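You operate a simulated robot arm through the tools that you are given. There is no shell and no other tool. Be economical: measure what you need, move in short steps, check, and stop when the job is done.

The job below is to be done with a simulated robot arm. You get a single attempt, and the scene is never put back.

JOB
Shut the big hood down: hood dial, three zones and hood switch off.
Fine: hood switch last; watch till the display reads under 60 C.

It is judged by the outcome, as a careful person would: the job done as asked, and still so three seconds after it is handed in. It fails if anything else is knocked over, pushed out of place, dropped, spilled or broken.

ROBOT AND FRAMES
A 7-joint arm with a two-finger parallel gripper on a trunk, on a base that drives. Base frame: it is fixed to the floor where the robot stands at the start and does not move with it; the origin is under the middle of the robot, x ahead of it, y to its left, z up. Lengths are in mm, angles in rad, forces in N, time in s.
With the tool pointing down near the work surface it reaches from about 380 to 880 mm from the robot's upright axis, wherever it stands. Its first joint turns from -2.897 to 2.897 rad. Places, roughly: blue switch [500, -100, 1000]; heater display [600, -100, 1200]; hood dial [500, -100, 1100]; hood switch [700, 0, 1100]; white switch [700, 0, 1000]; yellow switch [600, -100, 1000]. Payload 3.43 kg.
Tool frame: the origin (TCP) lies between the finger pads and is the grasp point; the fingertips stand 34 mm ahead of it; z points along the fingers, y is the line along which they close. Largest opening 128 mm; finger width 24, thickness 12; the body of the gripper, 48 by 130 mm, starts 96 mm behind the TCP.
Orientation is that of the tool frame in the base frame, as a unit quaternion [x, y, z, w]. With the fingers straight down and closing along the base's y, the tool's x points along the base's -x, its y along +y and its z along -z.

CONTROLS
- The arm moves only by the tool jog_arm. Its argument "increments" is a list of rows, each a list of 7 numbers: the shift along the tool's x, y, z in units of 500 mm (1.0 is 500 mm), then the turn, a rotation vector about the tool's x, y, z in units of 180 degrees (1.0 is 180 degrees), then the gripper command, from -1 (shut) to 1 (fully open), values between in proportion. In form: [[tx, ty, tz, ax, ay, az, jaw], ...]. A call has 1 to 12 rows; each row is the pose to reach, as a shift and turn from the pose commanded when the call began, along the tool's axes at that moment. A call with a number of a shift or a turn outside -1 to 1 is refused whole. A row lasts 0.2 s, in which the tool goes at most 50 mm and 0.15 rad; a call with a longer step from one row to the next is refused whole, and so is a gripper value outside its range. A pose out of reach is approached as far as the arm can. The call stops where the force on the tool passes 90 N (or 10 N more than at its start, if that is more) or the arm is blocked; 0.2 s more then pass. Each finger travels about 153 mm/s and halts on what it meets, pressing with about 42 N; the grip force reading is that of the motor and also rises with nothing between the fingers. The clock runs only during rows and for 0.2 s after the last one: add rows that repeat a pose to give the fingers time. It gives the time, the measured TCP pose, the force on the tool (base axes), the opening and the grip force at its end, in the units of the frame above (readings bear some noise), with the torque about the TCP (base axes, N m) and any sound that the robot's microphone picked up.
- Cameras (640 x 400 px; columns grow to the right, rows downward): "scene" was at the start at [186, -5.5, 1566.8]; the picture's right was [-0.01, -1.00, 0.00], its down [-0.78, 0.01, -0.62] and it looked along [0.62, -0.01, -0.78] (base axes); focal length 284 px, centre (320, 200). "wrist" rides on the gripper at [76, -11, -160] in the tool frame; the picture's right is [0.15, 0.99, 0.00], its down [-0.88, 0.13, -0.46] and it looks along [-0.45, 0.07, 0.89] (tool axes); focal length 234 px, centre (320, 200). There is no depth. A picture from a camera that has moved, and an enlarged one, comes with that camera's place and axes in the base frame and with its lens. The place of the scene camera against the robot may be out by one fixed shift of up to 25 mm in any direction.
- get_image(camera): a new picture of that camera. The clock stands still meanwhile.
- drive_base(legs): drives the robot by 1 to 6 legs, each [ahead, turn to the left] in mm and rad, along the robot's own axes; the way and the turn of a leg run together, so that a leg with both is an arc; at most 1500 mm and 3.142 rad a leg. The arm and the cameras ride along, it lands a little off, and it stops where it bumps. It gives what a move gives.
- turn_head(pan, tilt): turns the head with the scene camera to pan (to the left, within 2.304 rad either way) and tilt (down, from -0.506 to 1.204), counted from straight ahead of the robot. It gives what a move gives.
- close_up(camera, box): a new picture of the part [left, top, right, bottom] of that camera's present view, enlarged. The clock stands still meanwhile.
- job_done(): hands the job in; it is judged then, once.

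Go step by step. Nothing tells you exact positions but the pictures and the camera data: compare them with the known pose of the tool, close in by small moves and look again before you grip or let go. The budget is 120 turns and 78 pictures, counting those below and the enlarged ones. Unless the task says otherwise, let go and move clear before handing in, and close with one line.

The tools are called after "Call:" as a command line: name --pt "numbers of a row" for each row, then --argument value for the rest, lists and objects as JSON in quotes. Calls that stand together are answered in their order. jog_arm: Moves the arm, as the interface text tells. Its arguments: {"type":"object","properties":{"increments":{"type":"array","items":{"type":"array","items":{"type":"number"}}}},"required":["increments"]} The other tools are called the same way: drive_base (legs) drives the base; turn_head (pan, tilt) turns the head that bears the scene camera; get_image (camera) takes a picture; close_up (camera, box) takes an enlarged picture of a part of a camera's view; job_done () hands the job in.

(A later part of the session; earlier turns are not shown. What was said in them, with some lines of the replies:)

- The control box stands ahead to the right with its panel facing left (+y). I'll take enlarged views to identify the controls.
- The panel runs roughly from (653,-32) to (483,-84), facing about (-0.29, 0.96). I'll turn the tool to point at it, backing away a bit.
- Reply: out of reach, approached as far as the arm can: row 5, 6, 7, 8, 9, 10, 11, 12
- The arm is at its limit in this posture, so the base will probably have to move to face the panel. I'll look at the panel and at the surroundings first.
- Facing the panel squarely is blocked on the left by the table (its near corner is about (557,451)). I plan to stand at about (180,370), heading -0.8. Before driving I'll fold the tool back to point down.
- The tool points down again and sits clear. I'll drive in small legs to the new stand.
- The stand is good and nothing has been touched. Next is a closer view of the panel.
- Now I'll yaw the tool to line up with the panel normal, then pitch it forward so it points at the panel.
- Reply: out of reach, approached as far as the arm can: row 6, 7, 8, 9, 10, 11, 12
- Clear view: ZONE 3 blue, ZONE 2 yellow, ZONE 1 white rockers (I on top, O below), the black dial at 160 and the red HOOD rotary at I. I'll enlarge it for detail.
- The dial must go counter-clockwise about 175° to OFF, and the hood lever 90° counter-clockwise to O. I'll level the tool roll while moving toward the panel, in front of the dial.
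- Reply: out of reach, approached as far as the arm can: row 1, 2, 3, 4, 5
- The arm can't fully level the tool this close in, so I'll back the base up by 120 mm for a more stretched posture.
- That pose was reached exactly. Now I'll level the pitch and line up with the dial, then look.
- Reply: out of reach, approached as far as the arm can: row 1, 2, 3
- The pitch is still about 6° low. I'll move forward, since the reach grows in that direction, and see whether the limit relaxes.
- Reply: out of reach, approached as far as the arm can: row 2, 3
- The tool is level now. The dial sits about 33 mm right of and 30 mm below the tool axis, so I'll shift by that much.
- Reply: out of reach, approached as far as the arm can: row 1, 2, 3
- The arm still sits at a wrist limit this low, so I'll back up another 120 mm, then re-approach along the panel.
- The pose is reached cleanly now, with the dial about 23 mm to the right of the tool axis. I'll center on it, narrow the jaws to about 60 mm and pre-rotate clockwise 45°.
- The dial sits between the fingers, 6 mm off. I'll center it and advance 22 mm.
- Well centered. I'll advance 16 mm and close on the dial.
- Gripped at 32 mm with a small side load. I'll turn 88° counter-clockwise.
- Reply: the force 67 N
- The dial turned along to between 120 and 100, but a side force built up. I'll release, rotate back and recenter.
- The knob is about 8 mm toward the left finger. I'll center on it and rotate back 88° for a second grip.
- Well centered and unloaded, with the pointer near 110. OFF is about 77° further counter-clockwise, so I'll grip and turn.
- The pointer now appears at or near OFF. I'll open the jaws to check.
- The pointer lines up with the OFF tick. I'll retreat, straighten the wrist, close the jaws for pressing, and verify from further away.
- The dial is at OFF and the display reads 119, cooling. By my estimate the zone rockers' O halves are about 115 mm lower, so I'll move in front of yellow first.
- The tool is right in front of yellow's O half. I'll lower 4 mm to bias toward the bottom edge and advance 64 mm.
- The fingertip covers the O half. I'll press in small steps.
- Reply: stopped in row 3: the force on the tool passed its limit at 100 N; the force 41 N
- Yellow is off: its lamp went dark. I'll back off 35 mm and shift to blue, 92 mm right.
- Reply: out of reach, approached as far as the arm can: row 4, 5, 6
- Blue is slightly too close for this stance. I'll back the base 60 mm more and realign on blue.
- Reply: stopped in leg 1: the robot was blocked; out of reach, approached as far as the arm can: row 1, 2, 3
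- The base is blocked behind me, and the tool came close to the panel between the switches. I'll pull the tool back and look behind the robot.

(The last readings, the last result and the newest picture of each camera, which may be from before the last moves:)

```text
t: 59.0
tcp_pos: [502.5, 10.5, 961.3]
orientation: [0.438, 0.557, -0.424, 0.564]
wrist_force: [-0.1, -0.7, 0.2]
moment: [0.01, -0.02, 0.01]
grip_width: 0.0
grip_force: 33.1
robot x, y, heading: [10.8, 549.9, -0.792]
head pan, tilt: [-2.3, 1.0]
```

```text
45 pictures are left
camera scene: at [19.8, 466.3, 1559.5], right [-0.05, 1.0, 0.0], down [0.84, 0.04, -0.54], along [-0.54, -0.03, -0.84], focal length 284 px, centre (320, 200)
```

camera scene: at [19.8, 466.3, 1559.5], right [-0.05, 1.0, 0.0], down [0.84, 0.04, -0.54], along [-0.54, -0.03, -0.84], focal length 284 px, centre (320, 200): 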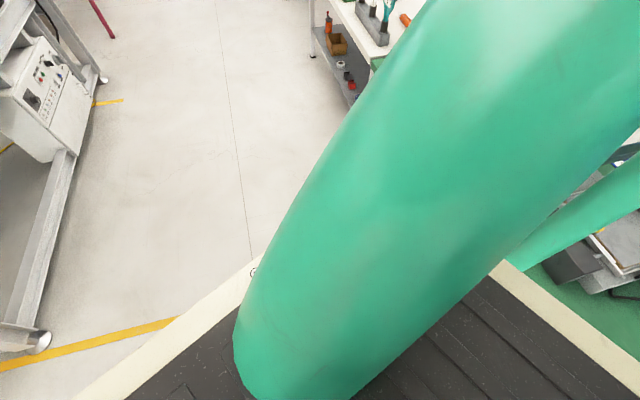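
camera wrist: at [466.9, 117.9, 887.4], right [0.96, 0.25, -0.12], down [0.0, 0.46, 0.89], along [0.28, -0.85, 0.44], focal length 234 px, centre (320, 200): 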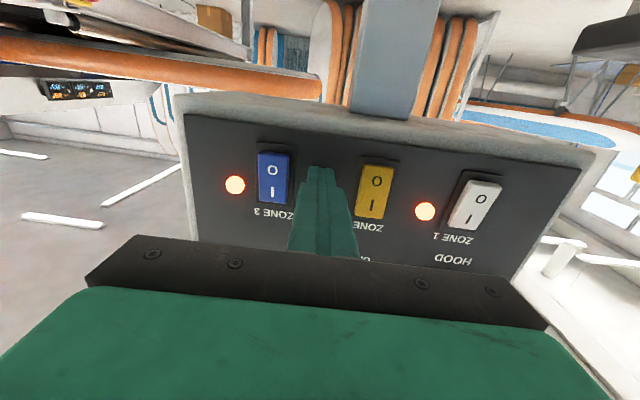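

Something (probably the bench) is right behind the base, so I'll stay put. To reach blue I'll pitch the tool down about 10° instead, which relaxes the wrist.

Call:
jog_arm --pt "0 0 0 0 0.03 0 -1" --pt "0 0 0 0 0.06 0 -1" --pt "0 -0.04 0 0 0.06 0 -1" --pt "0 -0.079 0.02 0 0.06 0 -1" --pt "0 -0.079 0.02 0 0.06 0 -1"

Call:
get_image --camera "wrist"

Call:
turn_head --pan 0.1 --tilt 0.7

```text
t: 60.2
tcp_pos: [466.6, -6.7, 961.6]
orientation: [0.477, 0.607, -0.381, 0.509]
wrist_force: [0.3, 1.1, -0.6]
moment: [0.01, 0.0, 0.02]
grip_width: 0.2
grip_force: 33.3
robot x, y, heading: [11.9, 549.1, -0.793]
head pan, tilt: [-2.3, 1.0]
```

```text
44 pictures are left
camera wrist: at [412.4, 156.1, 917.7], right [0.95, 0.28, -0.12], down [0.03, 0.3, 0.95], along [0.31, -0.91, 0.27], focal length 234 px, centre (320, 200)
```

wrist: 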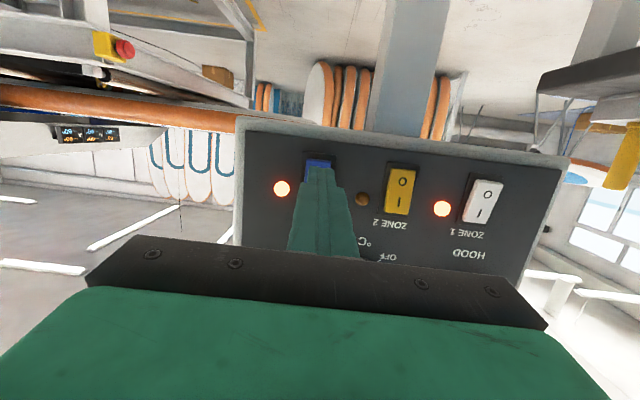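

```text
t: 62.4
tcp_pos: [466.2, -5.8, 961.4]
orientation: [0.476, 0.608, -0.381, 0.509]
wrist_force: [-0.3, 0.3, -0.7]
moment: [0.0, 0.0, 0.01]
grip_width: 0.1
grip_force: 33.1
robot x, y, heading: [10.9, 550.8, -0.797]
head pan, tilt: [0.099, 0.7]
```

Reached, and centered on blue. I'll advance toward its O half.

Call:
jog_arm --pt "-0.006 0 0.02 0 0 0 -1" --pt "-0.006 0 0.036 0 0 0 -1"

Call:
close_up --camera "wrist" --box '[220, 100, 420, 225]'

```text
t: 63.0
tcp_pos: [469.3, -24.2, 962.0]
orientation: [0.476, 0.608, -0.381, 0.509]
wrist_force: [0.6, -0.5, 0.5]
moment: [0.0, 0.01, -0.02]
grip_width: 0.1
grip_force: 33.4
robot x, y, heading: [12.2, 549.1, -0.796]
head pan, tilt: [0.099, 0.7]
```

```text
3.20 times, centred on (320, 162) of wrist
camera zoom: at [415.8, 137.8, 916.8], right [0.95, 0.28, -0.12], down [0.03, 0.3, 0.95], along [0.31, -0.91, 0.27], focal length 749 px, centre (320, 320)
```

zoom: 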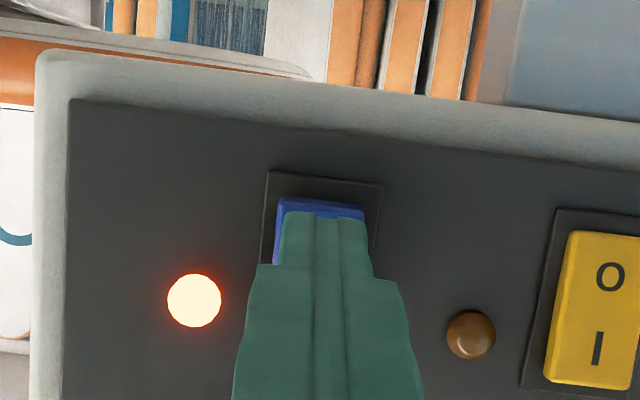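

Aligned on the O half. I'll press in 2 mm steps.

Call:
jog_arm --pt "0 0 0.005 0 0 0 -1" --pt "0 0 0.01 0 0 0 -1" --pt "0 0 0.014 0 0 0 -1" --pt "0 0 0.018 0 0 0 -1" --pt "0 0 0.022 0 0 0 -1"

Call:
close_up --camera "wrist" --box '[220, 100, 420, 225]'

```text
t: 64.2
tcp_pos: [473.1, -33.7, 959.5]
orientation: [0.476, 0.608, -0.381, 0.51]
wrist_force: [-0.3, 0.3, 0.6]
moment: [0.02, 0.0, 0.01]
grip_width: 0.0
grip_force: 33.3
robot x, y, heading: [12.1, 551.7, -0.791]
head pan, tilt: [0.099, 0.7]
```

```text
3.20 times, centred on (320, 162) of wrist
camera zoom: at [419.0, 128.0, 914.8], right [0.95, 0.28, -0.12], down [0.03, 0.3, 0.95], along [0.31, -0.91, 0.27], focal length 749 px, centre (320, 320)
```

zoom: 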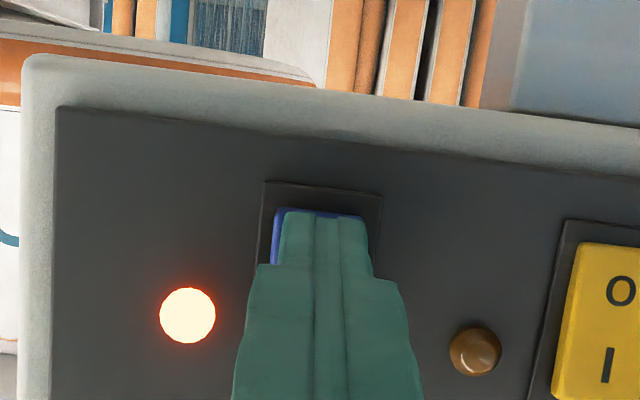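

No contact yet, so I'll continue.

Call:
jog_arm --pt "0 0 0.004 0 0 0 -1" --pt "0 0 0.008 0 0 0 -1" --pt "0 0 0.012 0 0 0 -1" --pt "0 0 0.015 0 0 0 -1"

Call:
close_up --camera "wrist" --box '[220, 100, 420, 225]'

```text
t: 65.2
tcp_pos: [474.9, -40.1, 955.8]
orientation: [0.476, 0.608, -0.38, 0.509]
wrist_force: [-0.3, 2.4, -3.0]
moment: [0.07, 0.09, 0.09]
grip_width: 0.1
grip_force: 32.9
robot x, y, heading: [8.1, 549.0, -0.796]
head pan, tilt: [0.099, 0.7]
```

```text
3.20 times, centred on (320, 162) of wrist
camera zoom: at [420.9, 121.8, 912.9], right [0.95, 0.28, -0.12], down [0.03, 0.3, 0.95], along [0.31, -0.91, 0.27], focal length 749 px, centre (320, 320)
```

zoom: 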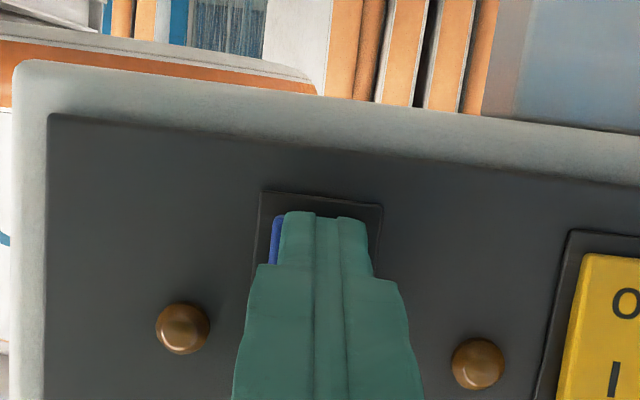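

Blue is off with only light contact. I'll back out and move 184 mm left to white.

Call:
jog_arm --pt "0 0 -0.04 0 0 0 -1" --pt "0 0 -0.09 0 0 0 -1" --pt "0 0.08 -0.09 0 0 0 -1" --pt "0.002 0.16 -0.09 0 0 0 -1" --pt "0.004 0.24 -0.09 0 0 0 -1" --pt "0.006 0.32 -0.09 0 0 0 -1" --pt "0.008 0.368 -0.09 0 0 0 -1" --pt "0.008 0.368 -0.09 0 0 0 -1"

Call:
get_image --camera "wrist"

```text
t: 67.0
tcp_pos: [640.4, 47.7, 965.2]
orientation: [0.475, 0.608, -0.381, 0.51]
wrist_force: [0.2, -0.1, 0.8]
moment: [0.04, 0.01, 0.01]
grip_width: 0.0
grip_force: 32.5
robot x, y, heading: [11.4, 550.3, -0.791]
head pan, tilt: [0.099, 0.7]
```

```text
40 pictures are left
camera wrist: at [587.7, 211.3, 921.5], right [0.95, 0.28, -0.12], down [0.03, 0.3, 0.95], along [0.31, -0.91, 0.27], focal length 234 px, centre (320, 200)
```

wrist: 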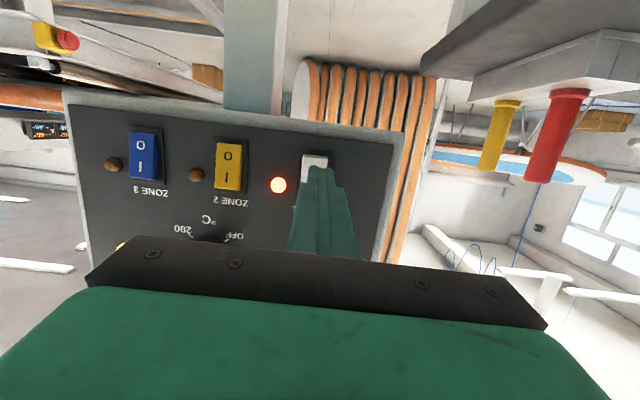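

White is lined up, about 4 mm off. I'll correct and advance 30 mm.

Call:
jog_arm --pt "0 -0.008 0.03 0 0 0 -1" --pt "0 -0.008 0.06 0 0 0 -1"

Call:
close_up --camera "wrist" --box '[220, 100, 420, 225]'

```text
t: 67.6
tcp_pos: [645.3, 19.2, 960.0]
orientation: [0.476, 0.607, -0.382, 0.509]
wrist_force: [-1.5, -0.5, 0.3]
moment: [0.0, -0.01, 0.02]
grip_width: 0.1
grip_force: 33.4
robot x, y, heading: [6.8, 549.2, -0.794]
head pan, tilt: [0.099, 0.7]
```

```text
3.20 times, centred on (320, 162) of wrist
camera zoom: at [591.4, 181.8, 915.9], right [0.95, 0.28, -0.12], down [0.03, 0.3, 0.95], along [0.31, -0.91, 0.27], focal length 749 px, centre (320, 320)
```

zoom: 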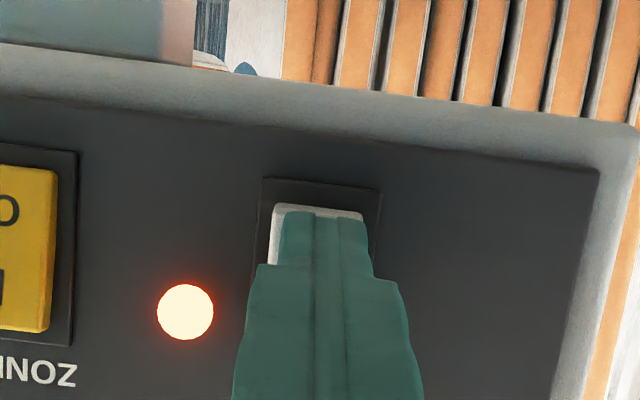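

Call:
jog_arm --pt "0 0 0.005 0 0 0 -1" --pt "0 0 0.01 0 0 0 -1" --pt "0 0 0.014 0 0 0 -1" --pt "0 0 0.018 0 0 0 -1" --pt "0 0 0.021 0 0 0 -1"

Call:
close_up --camera "wrist" --box '[220, 100, 420, 225]'

```text
t: 68.8
tcp_pos: [645.7, 11.4, 956.5]
orientation: [0.476, 0.609, -0.38, 0.508]
wrist_force: [-37.7, 48.2, 5.3]
moment: [-0.43, -0.27, -0.68]
grip_width: 0.0
grip_force: 33.0
robot x, y, heading: [11.3, 549.0, -0.796]
head pan, tilt: [0.099, 0.7]
```

```text
3.20 times, centred on (320, 162) of wrist
camera zoom: at [592.9, 175.6, 913.4], right [0.95, 0.28, -0.12], down [0.04, 0.29, 0.95], along [0.31, -0.91, 0.27], focal length 749 px, centre (320, 320)
```

zoom: 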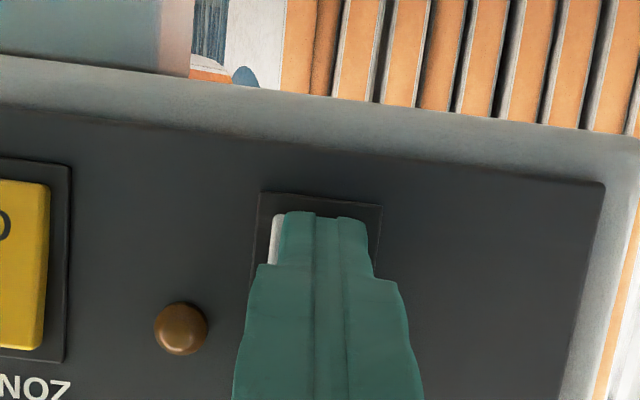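

White is off. I'll back out, rise and level toward the red hood knob, then read the display.

Call:
jog_arm --pt "0 0 -0.06 0 0 0 -1" --pt "0 0 -0.13 0 0 0 -1" --pt "-0.08 0 -0.15 0 -0.02 0 0" --pt "-0.16 0 -0.15 0 -0.04 0 0.2" --pt "-0.21 0 -0.12 0 -0.06 0 0.2" --pt "-0.21 0 -0.12 0 -0.06 0 0.2"

Call:
get_image --camera "wrist"

Call:
get_image --camera "scene"

```text
t: 70.2
tcp_pos: [637.0, 44.3, 1073.9]
orientation: [0.438, 0.557, -0.424, 0.564]
wrist_force: [0.5, -0.5, -0.3]
moment: [0.02, 0.01, 0.01]
grip_width: 76.8
grip_force: 0.1
robot x, y, heading: [9.0, 551.1, -0.792]
head pan, tilt: [0.099, 0.7]
```

```text
37 pictures are left
camera wrist: at [586.4, 196.6, 997.7], right [0.96, 0.26, -0.12], down [-0.01, 0.47, 0.88], along [0.28, -0.85, 0.45], focal length 234 px, centre (320, 200)
```

wrist: 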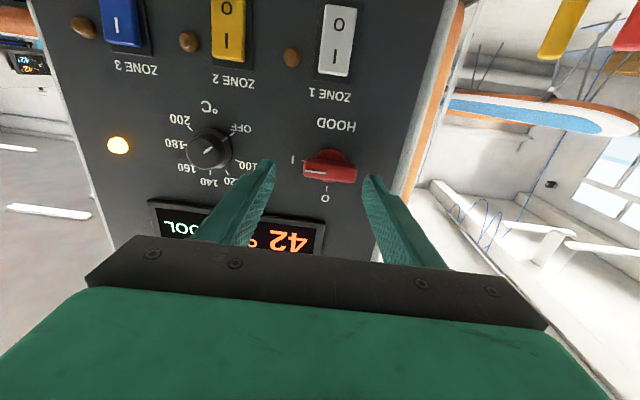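

```text
36 pictures are left
camera scene: at [154.6, 415.2, 1582.9], right [-0.64, -0.77, 0.0], down [-0.49, 0.41, -0.76], along [0.59, -0.49, -0.64], focal length 284 px, centre (320, 200)
```

scene: 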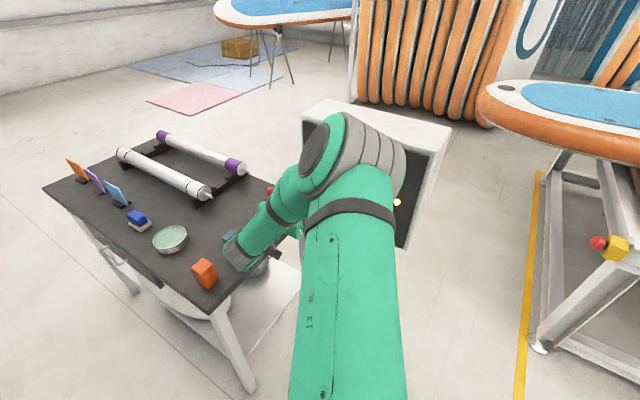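

Call:
close_up --camera "wrist" --box '[140, 130, 380, 270]'

```text
2.67 times, centred on (260, 200) of wrist
camera zoom: at [586.4, 196.6, 997.7], right [0.96, 0.26, -0.12], down [-0.01, 0.47, 0.88], along [0.28, -0.85, 0.45], focal length 624 px, centre (480, 200)
```

zoom: 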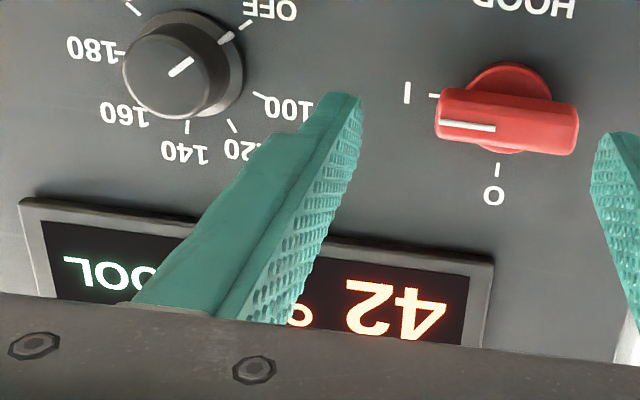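

The display reads 42 °C COOL, the zones are off and the dial is at OFF. For the red lever I'll center on it and roll the gripper 90° clockwise so it can grip across the lever.

Call:
jog_arm --pt "0.003 0.017 -0.02 0 0 0.03 0" --pt "0.003 0.017 -0.02 0 0 0.073 0" --pt "0.003 0.017 -0.02 0 0 0.116 0" --pt "0.003 0.017 -0.02 0 0 0.159 0" --pt "0.003 0.017 -0.02 0 0 0.202 0" --pt "0.003 0.017 -0.02 0 0 0.245 0" --pt "0.003 0.017 -0.02 0 0 0.288 0" --pt "0.003 0.017 -0.02 0 0 0.331 0" --pt "0.003 0.017 -0.02 0 0 0.374 0" --pt "0.003 0.017 -0.02 0 0 0.417 0" --pt "0.003 0.017 -0.02 0 0 0.46 0" --pt "0.003 0.017 -0.02 0 0 0.5 0"

Call:
get_image --camera "wrist"

```text
t: 72.8
tcp_pos: [642.0, 58.7, 1071.2]
orientation: [0.703, 0.083, 0.1, 0.699]
wrist_force: [-0.7, 0.4, 0.7]
moment: [-0.03, 0.06, -0.02]
grip_width: 63.8
grip_force: 0.1
robot x, y, heading: [9.1, 550.3, -0.794]
head pan, tilt: [0.099, 0.7]
```

```text
34 pictures are left
camera wrist: at [674.2, 232.4, 1062.8], right [0.12, 0.03, 0.99], down [-0.97, 0.21, 0.11], along [-0.21, -0.98, 0.05], focal length 234 px, centre (320, 200)
```

wrist: 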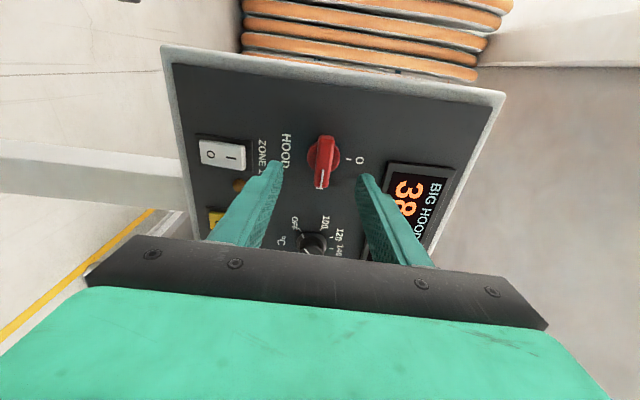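

The roll worked and the display reads 38. I'll center and advance 30 mm with the jaws at about 50 mm.

Call:
jog_arm --pt "0.006 0.006 0 0 0 0 -0.22" --pt "0.006 0.006 0.03 0 0 0 -0.22" --pt "0.006 0.006 0.06 0 0 0 -0.22"

Call:
close_up --camera "wrist" --box '[200, 80, 440, 230]'

```text
t: 73.6
tcp_pos: [653.0, 29.6, 1075.0]
orientation: [0.703, 0.084, 0.1, 0.699]
wrist_force: [0.6, -0.4, 0.2]
moment: [0.0, 0.02, -0.01]
grip_width: 49.8
grip_force: 0.1
robot x, y, heading: [9.5, 546.6, -0.794]
head pan, tilt: [0.099, 0.7]
```

```text
2.67 times, centred on (320, 155) of wrist
camera zoom: at [684.7, 203.4, 1065.1], right [0.12, 0.03, 0.99], down [-0.97, 0.21, 0.11], along [-0.21, -0.98, 0.05], focal length 624 px, centre (320, 320)
```

zoom: 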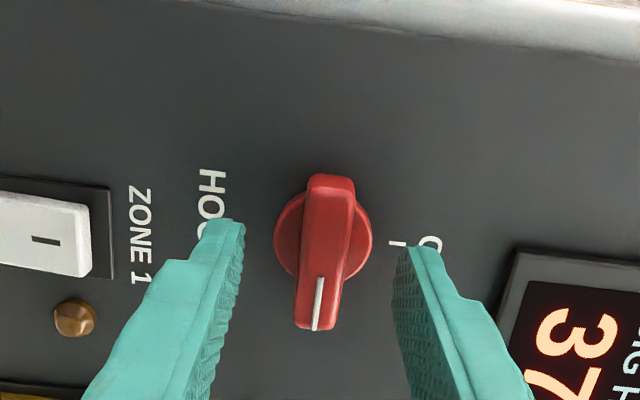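

Centered on the hood knob. I'll advance 14 mm and grip.

Call:
jog_arm --pt "0.003 0.002 0.014 0 0 0 -0.22" --pt "0.003 0.002 0.028 0 0 0 -0.22" --pt "0.003 0.002 0.028 0 0 0 -1" --pt "0.003 0.002 0.028 0 0 0 -1"

Call:
close_up --camera "wrist" --box '[200, 80, 440, 230]'

```text
t: 74.6
tcp_pos: [657.8, 15.8, 1073.5]
orientation: [0.704, 0.085, 0.098, 0.699]
wrist_force: [0.6, 0.2, -1.5]
moment: [-0.61, 0.74, 0.29]
grip_width: 15.8
grip_force: 44.4
robot x, y, heading: [11.1, 550.6, -0.795]
head pan, tilt: [0.099, 0.7]
```

```text
2.67 times, centred on (320, 155) of wrist
camera zoom: at [689.8, 190.1, 1066.1], right [0.12, 0.03, 0.99], down [-0.97, 0.21, 0.11], along [-0.21, -0.98, 0.05], focal length 624 px, centre (320, 320)
```

zoom: 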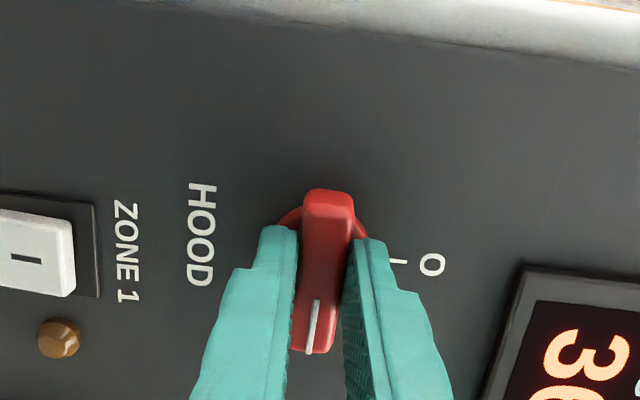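

Gripped across the lever (15.8 mm). I'll turn 90° counter-clockwise to O.

Call:
jog_arm --pt "0 0 0 0 0 -0.043 -1" --pt "0 0 0 0 0 -0.086 -1" --pt "0 0 0 0 0 -0.129 -1" --pt "0 0 0 0 0 -0.172 -1" --pt "0 0 0 0 0 -0.215 -1" --pt "0 0 0 0 0 -0.258 -1" --pt "0 0 0 0 0 -0.301 -1" --pt "0 0 0 0 0 -0.344 -1" --pt "0 0 0 0 0 -0.387 -1" --pt "0 0 0 0 0 -0.43 -1" --pt "0 0 0 0 0 -0.47 -1" --pt "0 0 0 0 0 -0.51 -1"

Call:
get_image --camera "wrist"

```text
t: 77.2
tcp_pos: [655.9, 16.9, 1074.2]
orientation: [0.43, 0.564, -0.434, 0.555]
wrist_force: [-31.1, -3.1, -23.7]
moment: [-0.22, -0.87, -0.1]
grip_width: 16.7
grip_force: 44.9
robot x, y, heading: [9.7, 548.7, -0.797]
head pan, tilt: [0.099, 0.7]
```

```text
31 pictures are left
camera wrist: at [603.0, 167.5, 999.1], right [0.96, 0.25, -0.16], down [0.02, 0.47, 0.88], along [0.3, -0.85, 0.44], focal length 234 px, centre (320, 200)
```

wrist: 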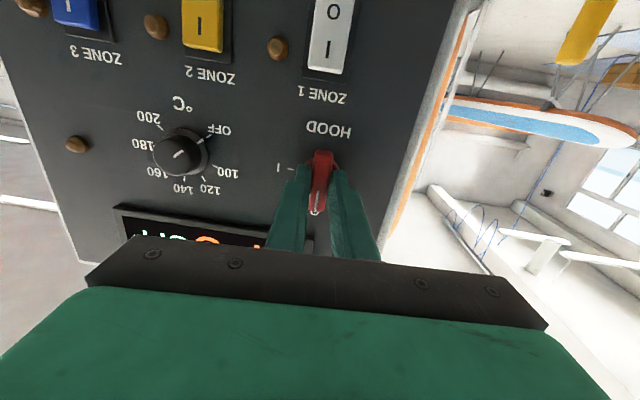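

The lever points at O and every lamp is dark. I'll release, back straight out and verify.

Call:
jog_arm --pt "0 0 0 0 0 0 -0.2" --pt "0 0 0 0 0 0 -0.2" --pt "0 0 -0.06 0 0 0 -0.2" --pt "0 0 -0.14 0 0 0 -0.2" --pt "0 0 -0.22 0 0 0 -0.2" --pt "0 0 -0.22 0 0 0 -0.2"

Call:
get_image --camera "wrist"

Call:
close_up --camera "wrist" --box '[120, 40, 440, 240]'

```text
t: 78.6
tcp_pos: [628.4, 124.4, 1074.6]
orientation: [0.429, 0.564, -0.433, 0.557]
wrist_force: [0.2, -0.2, 0.1]
moment: [0.01, -0.01, 0.01]
grip_width: 51.0
grip_force: 0.1
robot x, y, heading: [10.9, 547.9, -0.796]
head pan, tilt: [0.099, 0.7]
```

```text
30 pictures are left
camera wrist: at [575.5, 275.6, 999.6], right [0.95, 0.25, -0.16], down [0.02, 0.47, 0.88], along [0.3, -0.84, 0.45], focal length 234 px, centre (320, 200)
```

wrist: 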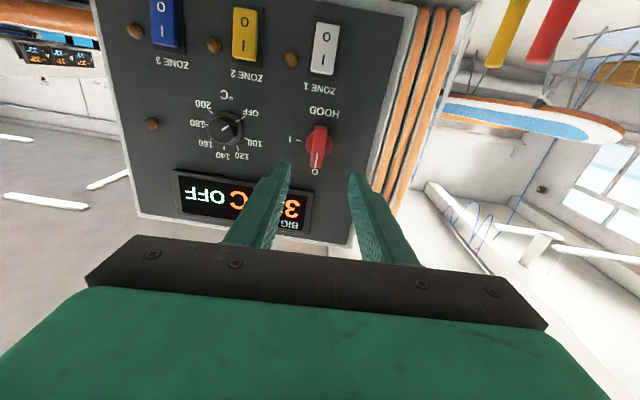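

```text
2.00 times, centred on (280, 140) of wrist
camera zoom: at [575.5, 275.6, 999.6], right [0.95, 0.25, -0.16], down [0.02, 0.47, 0.88], along [0.3, -0.84, 0.45], focal length 468 px, centre (400, 320)
```

zoom: 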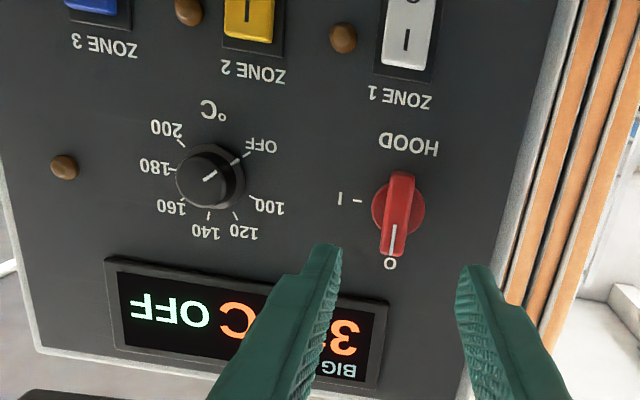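

The display reads OFF at 30-something °C, the dial is at OFF, all three zones are at O and the hood lever is at O. The arm is clear, so I'm handing in.

Call:
job_done

```text
The job is handed in.
```

The big hood is shut down: dial at OFF, then the three zones off, then the hood switch last, once the display had dropped to 36 °C. While I was repositioning, the base bumped something behind it, probably the green bench. The robot stopped at once, but I did not get a clear view of what it touched.
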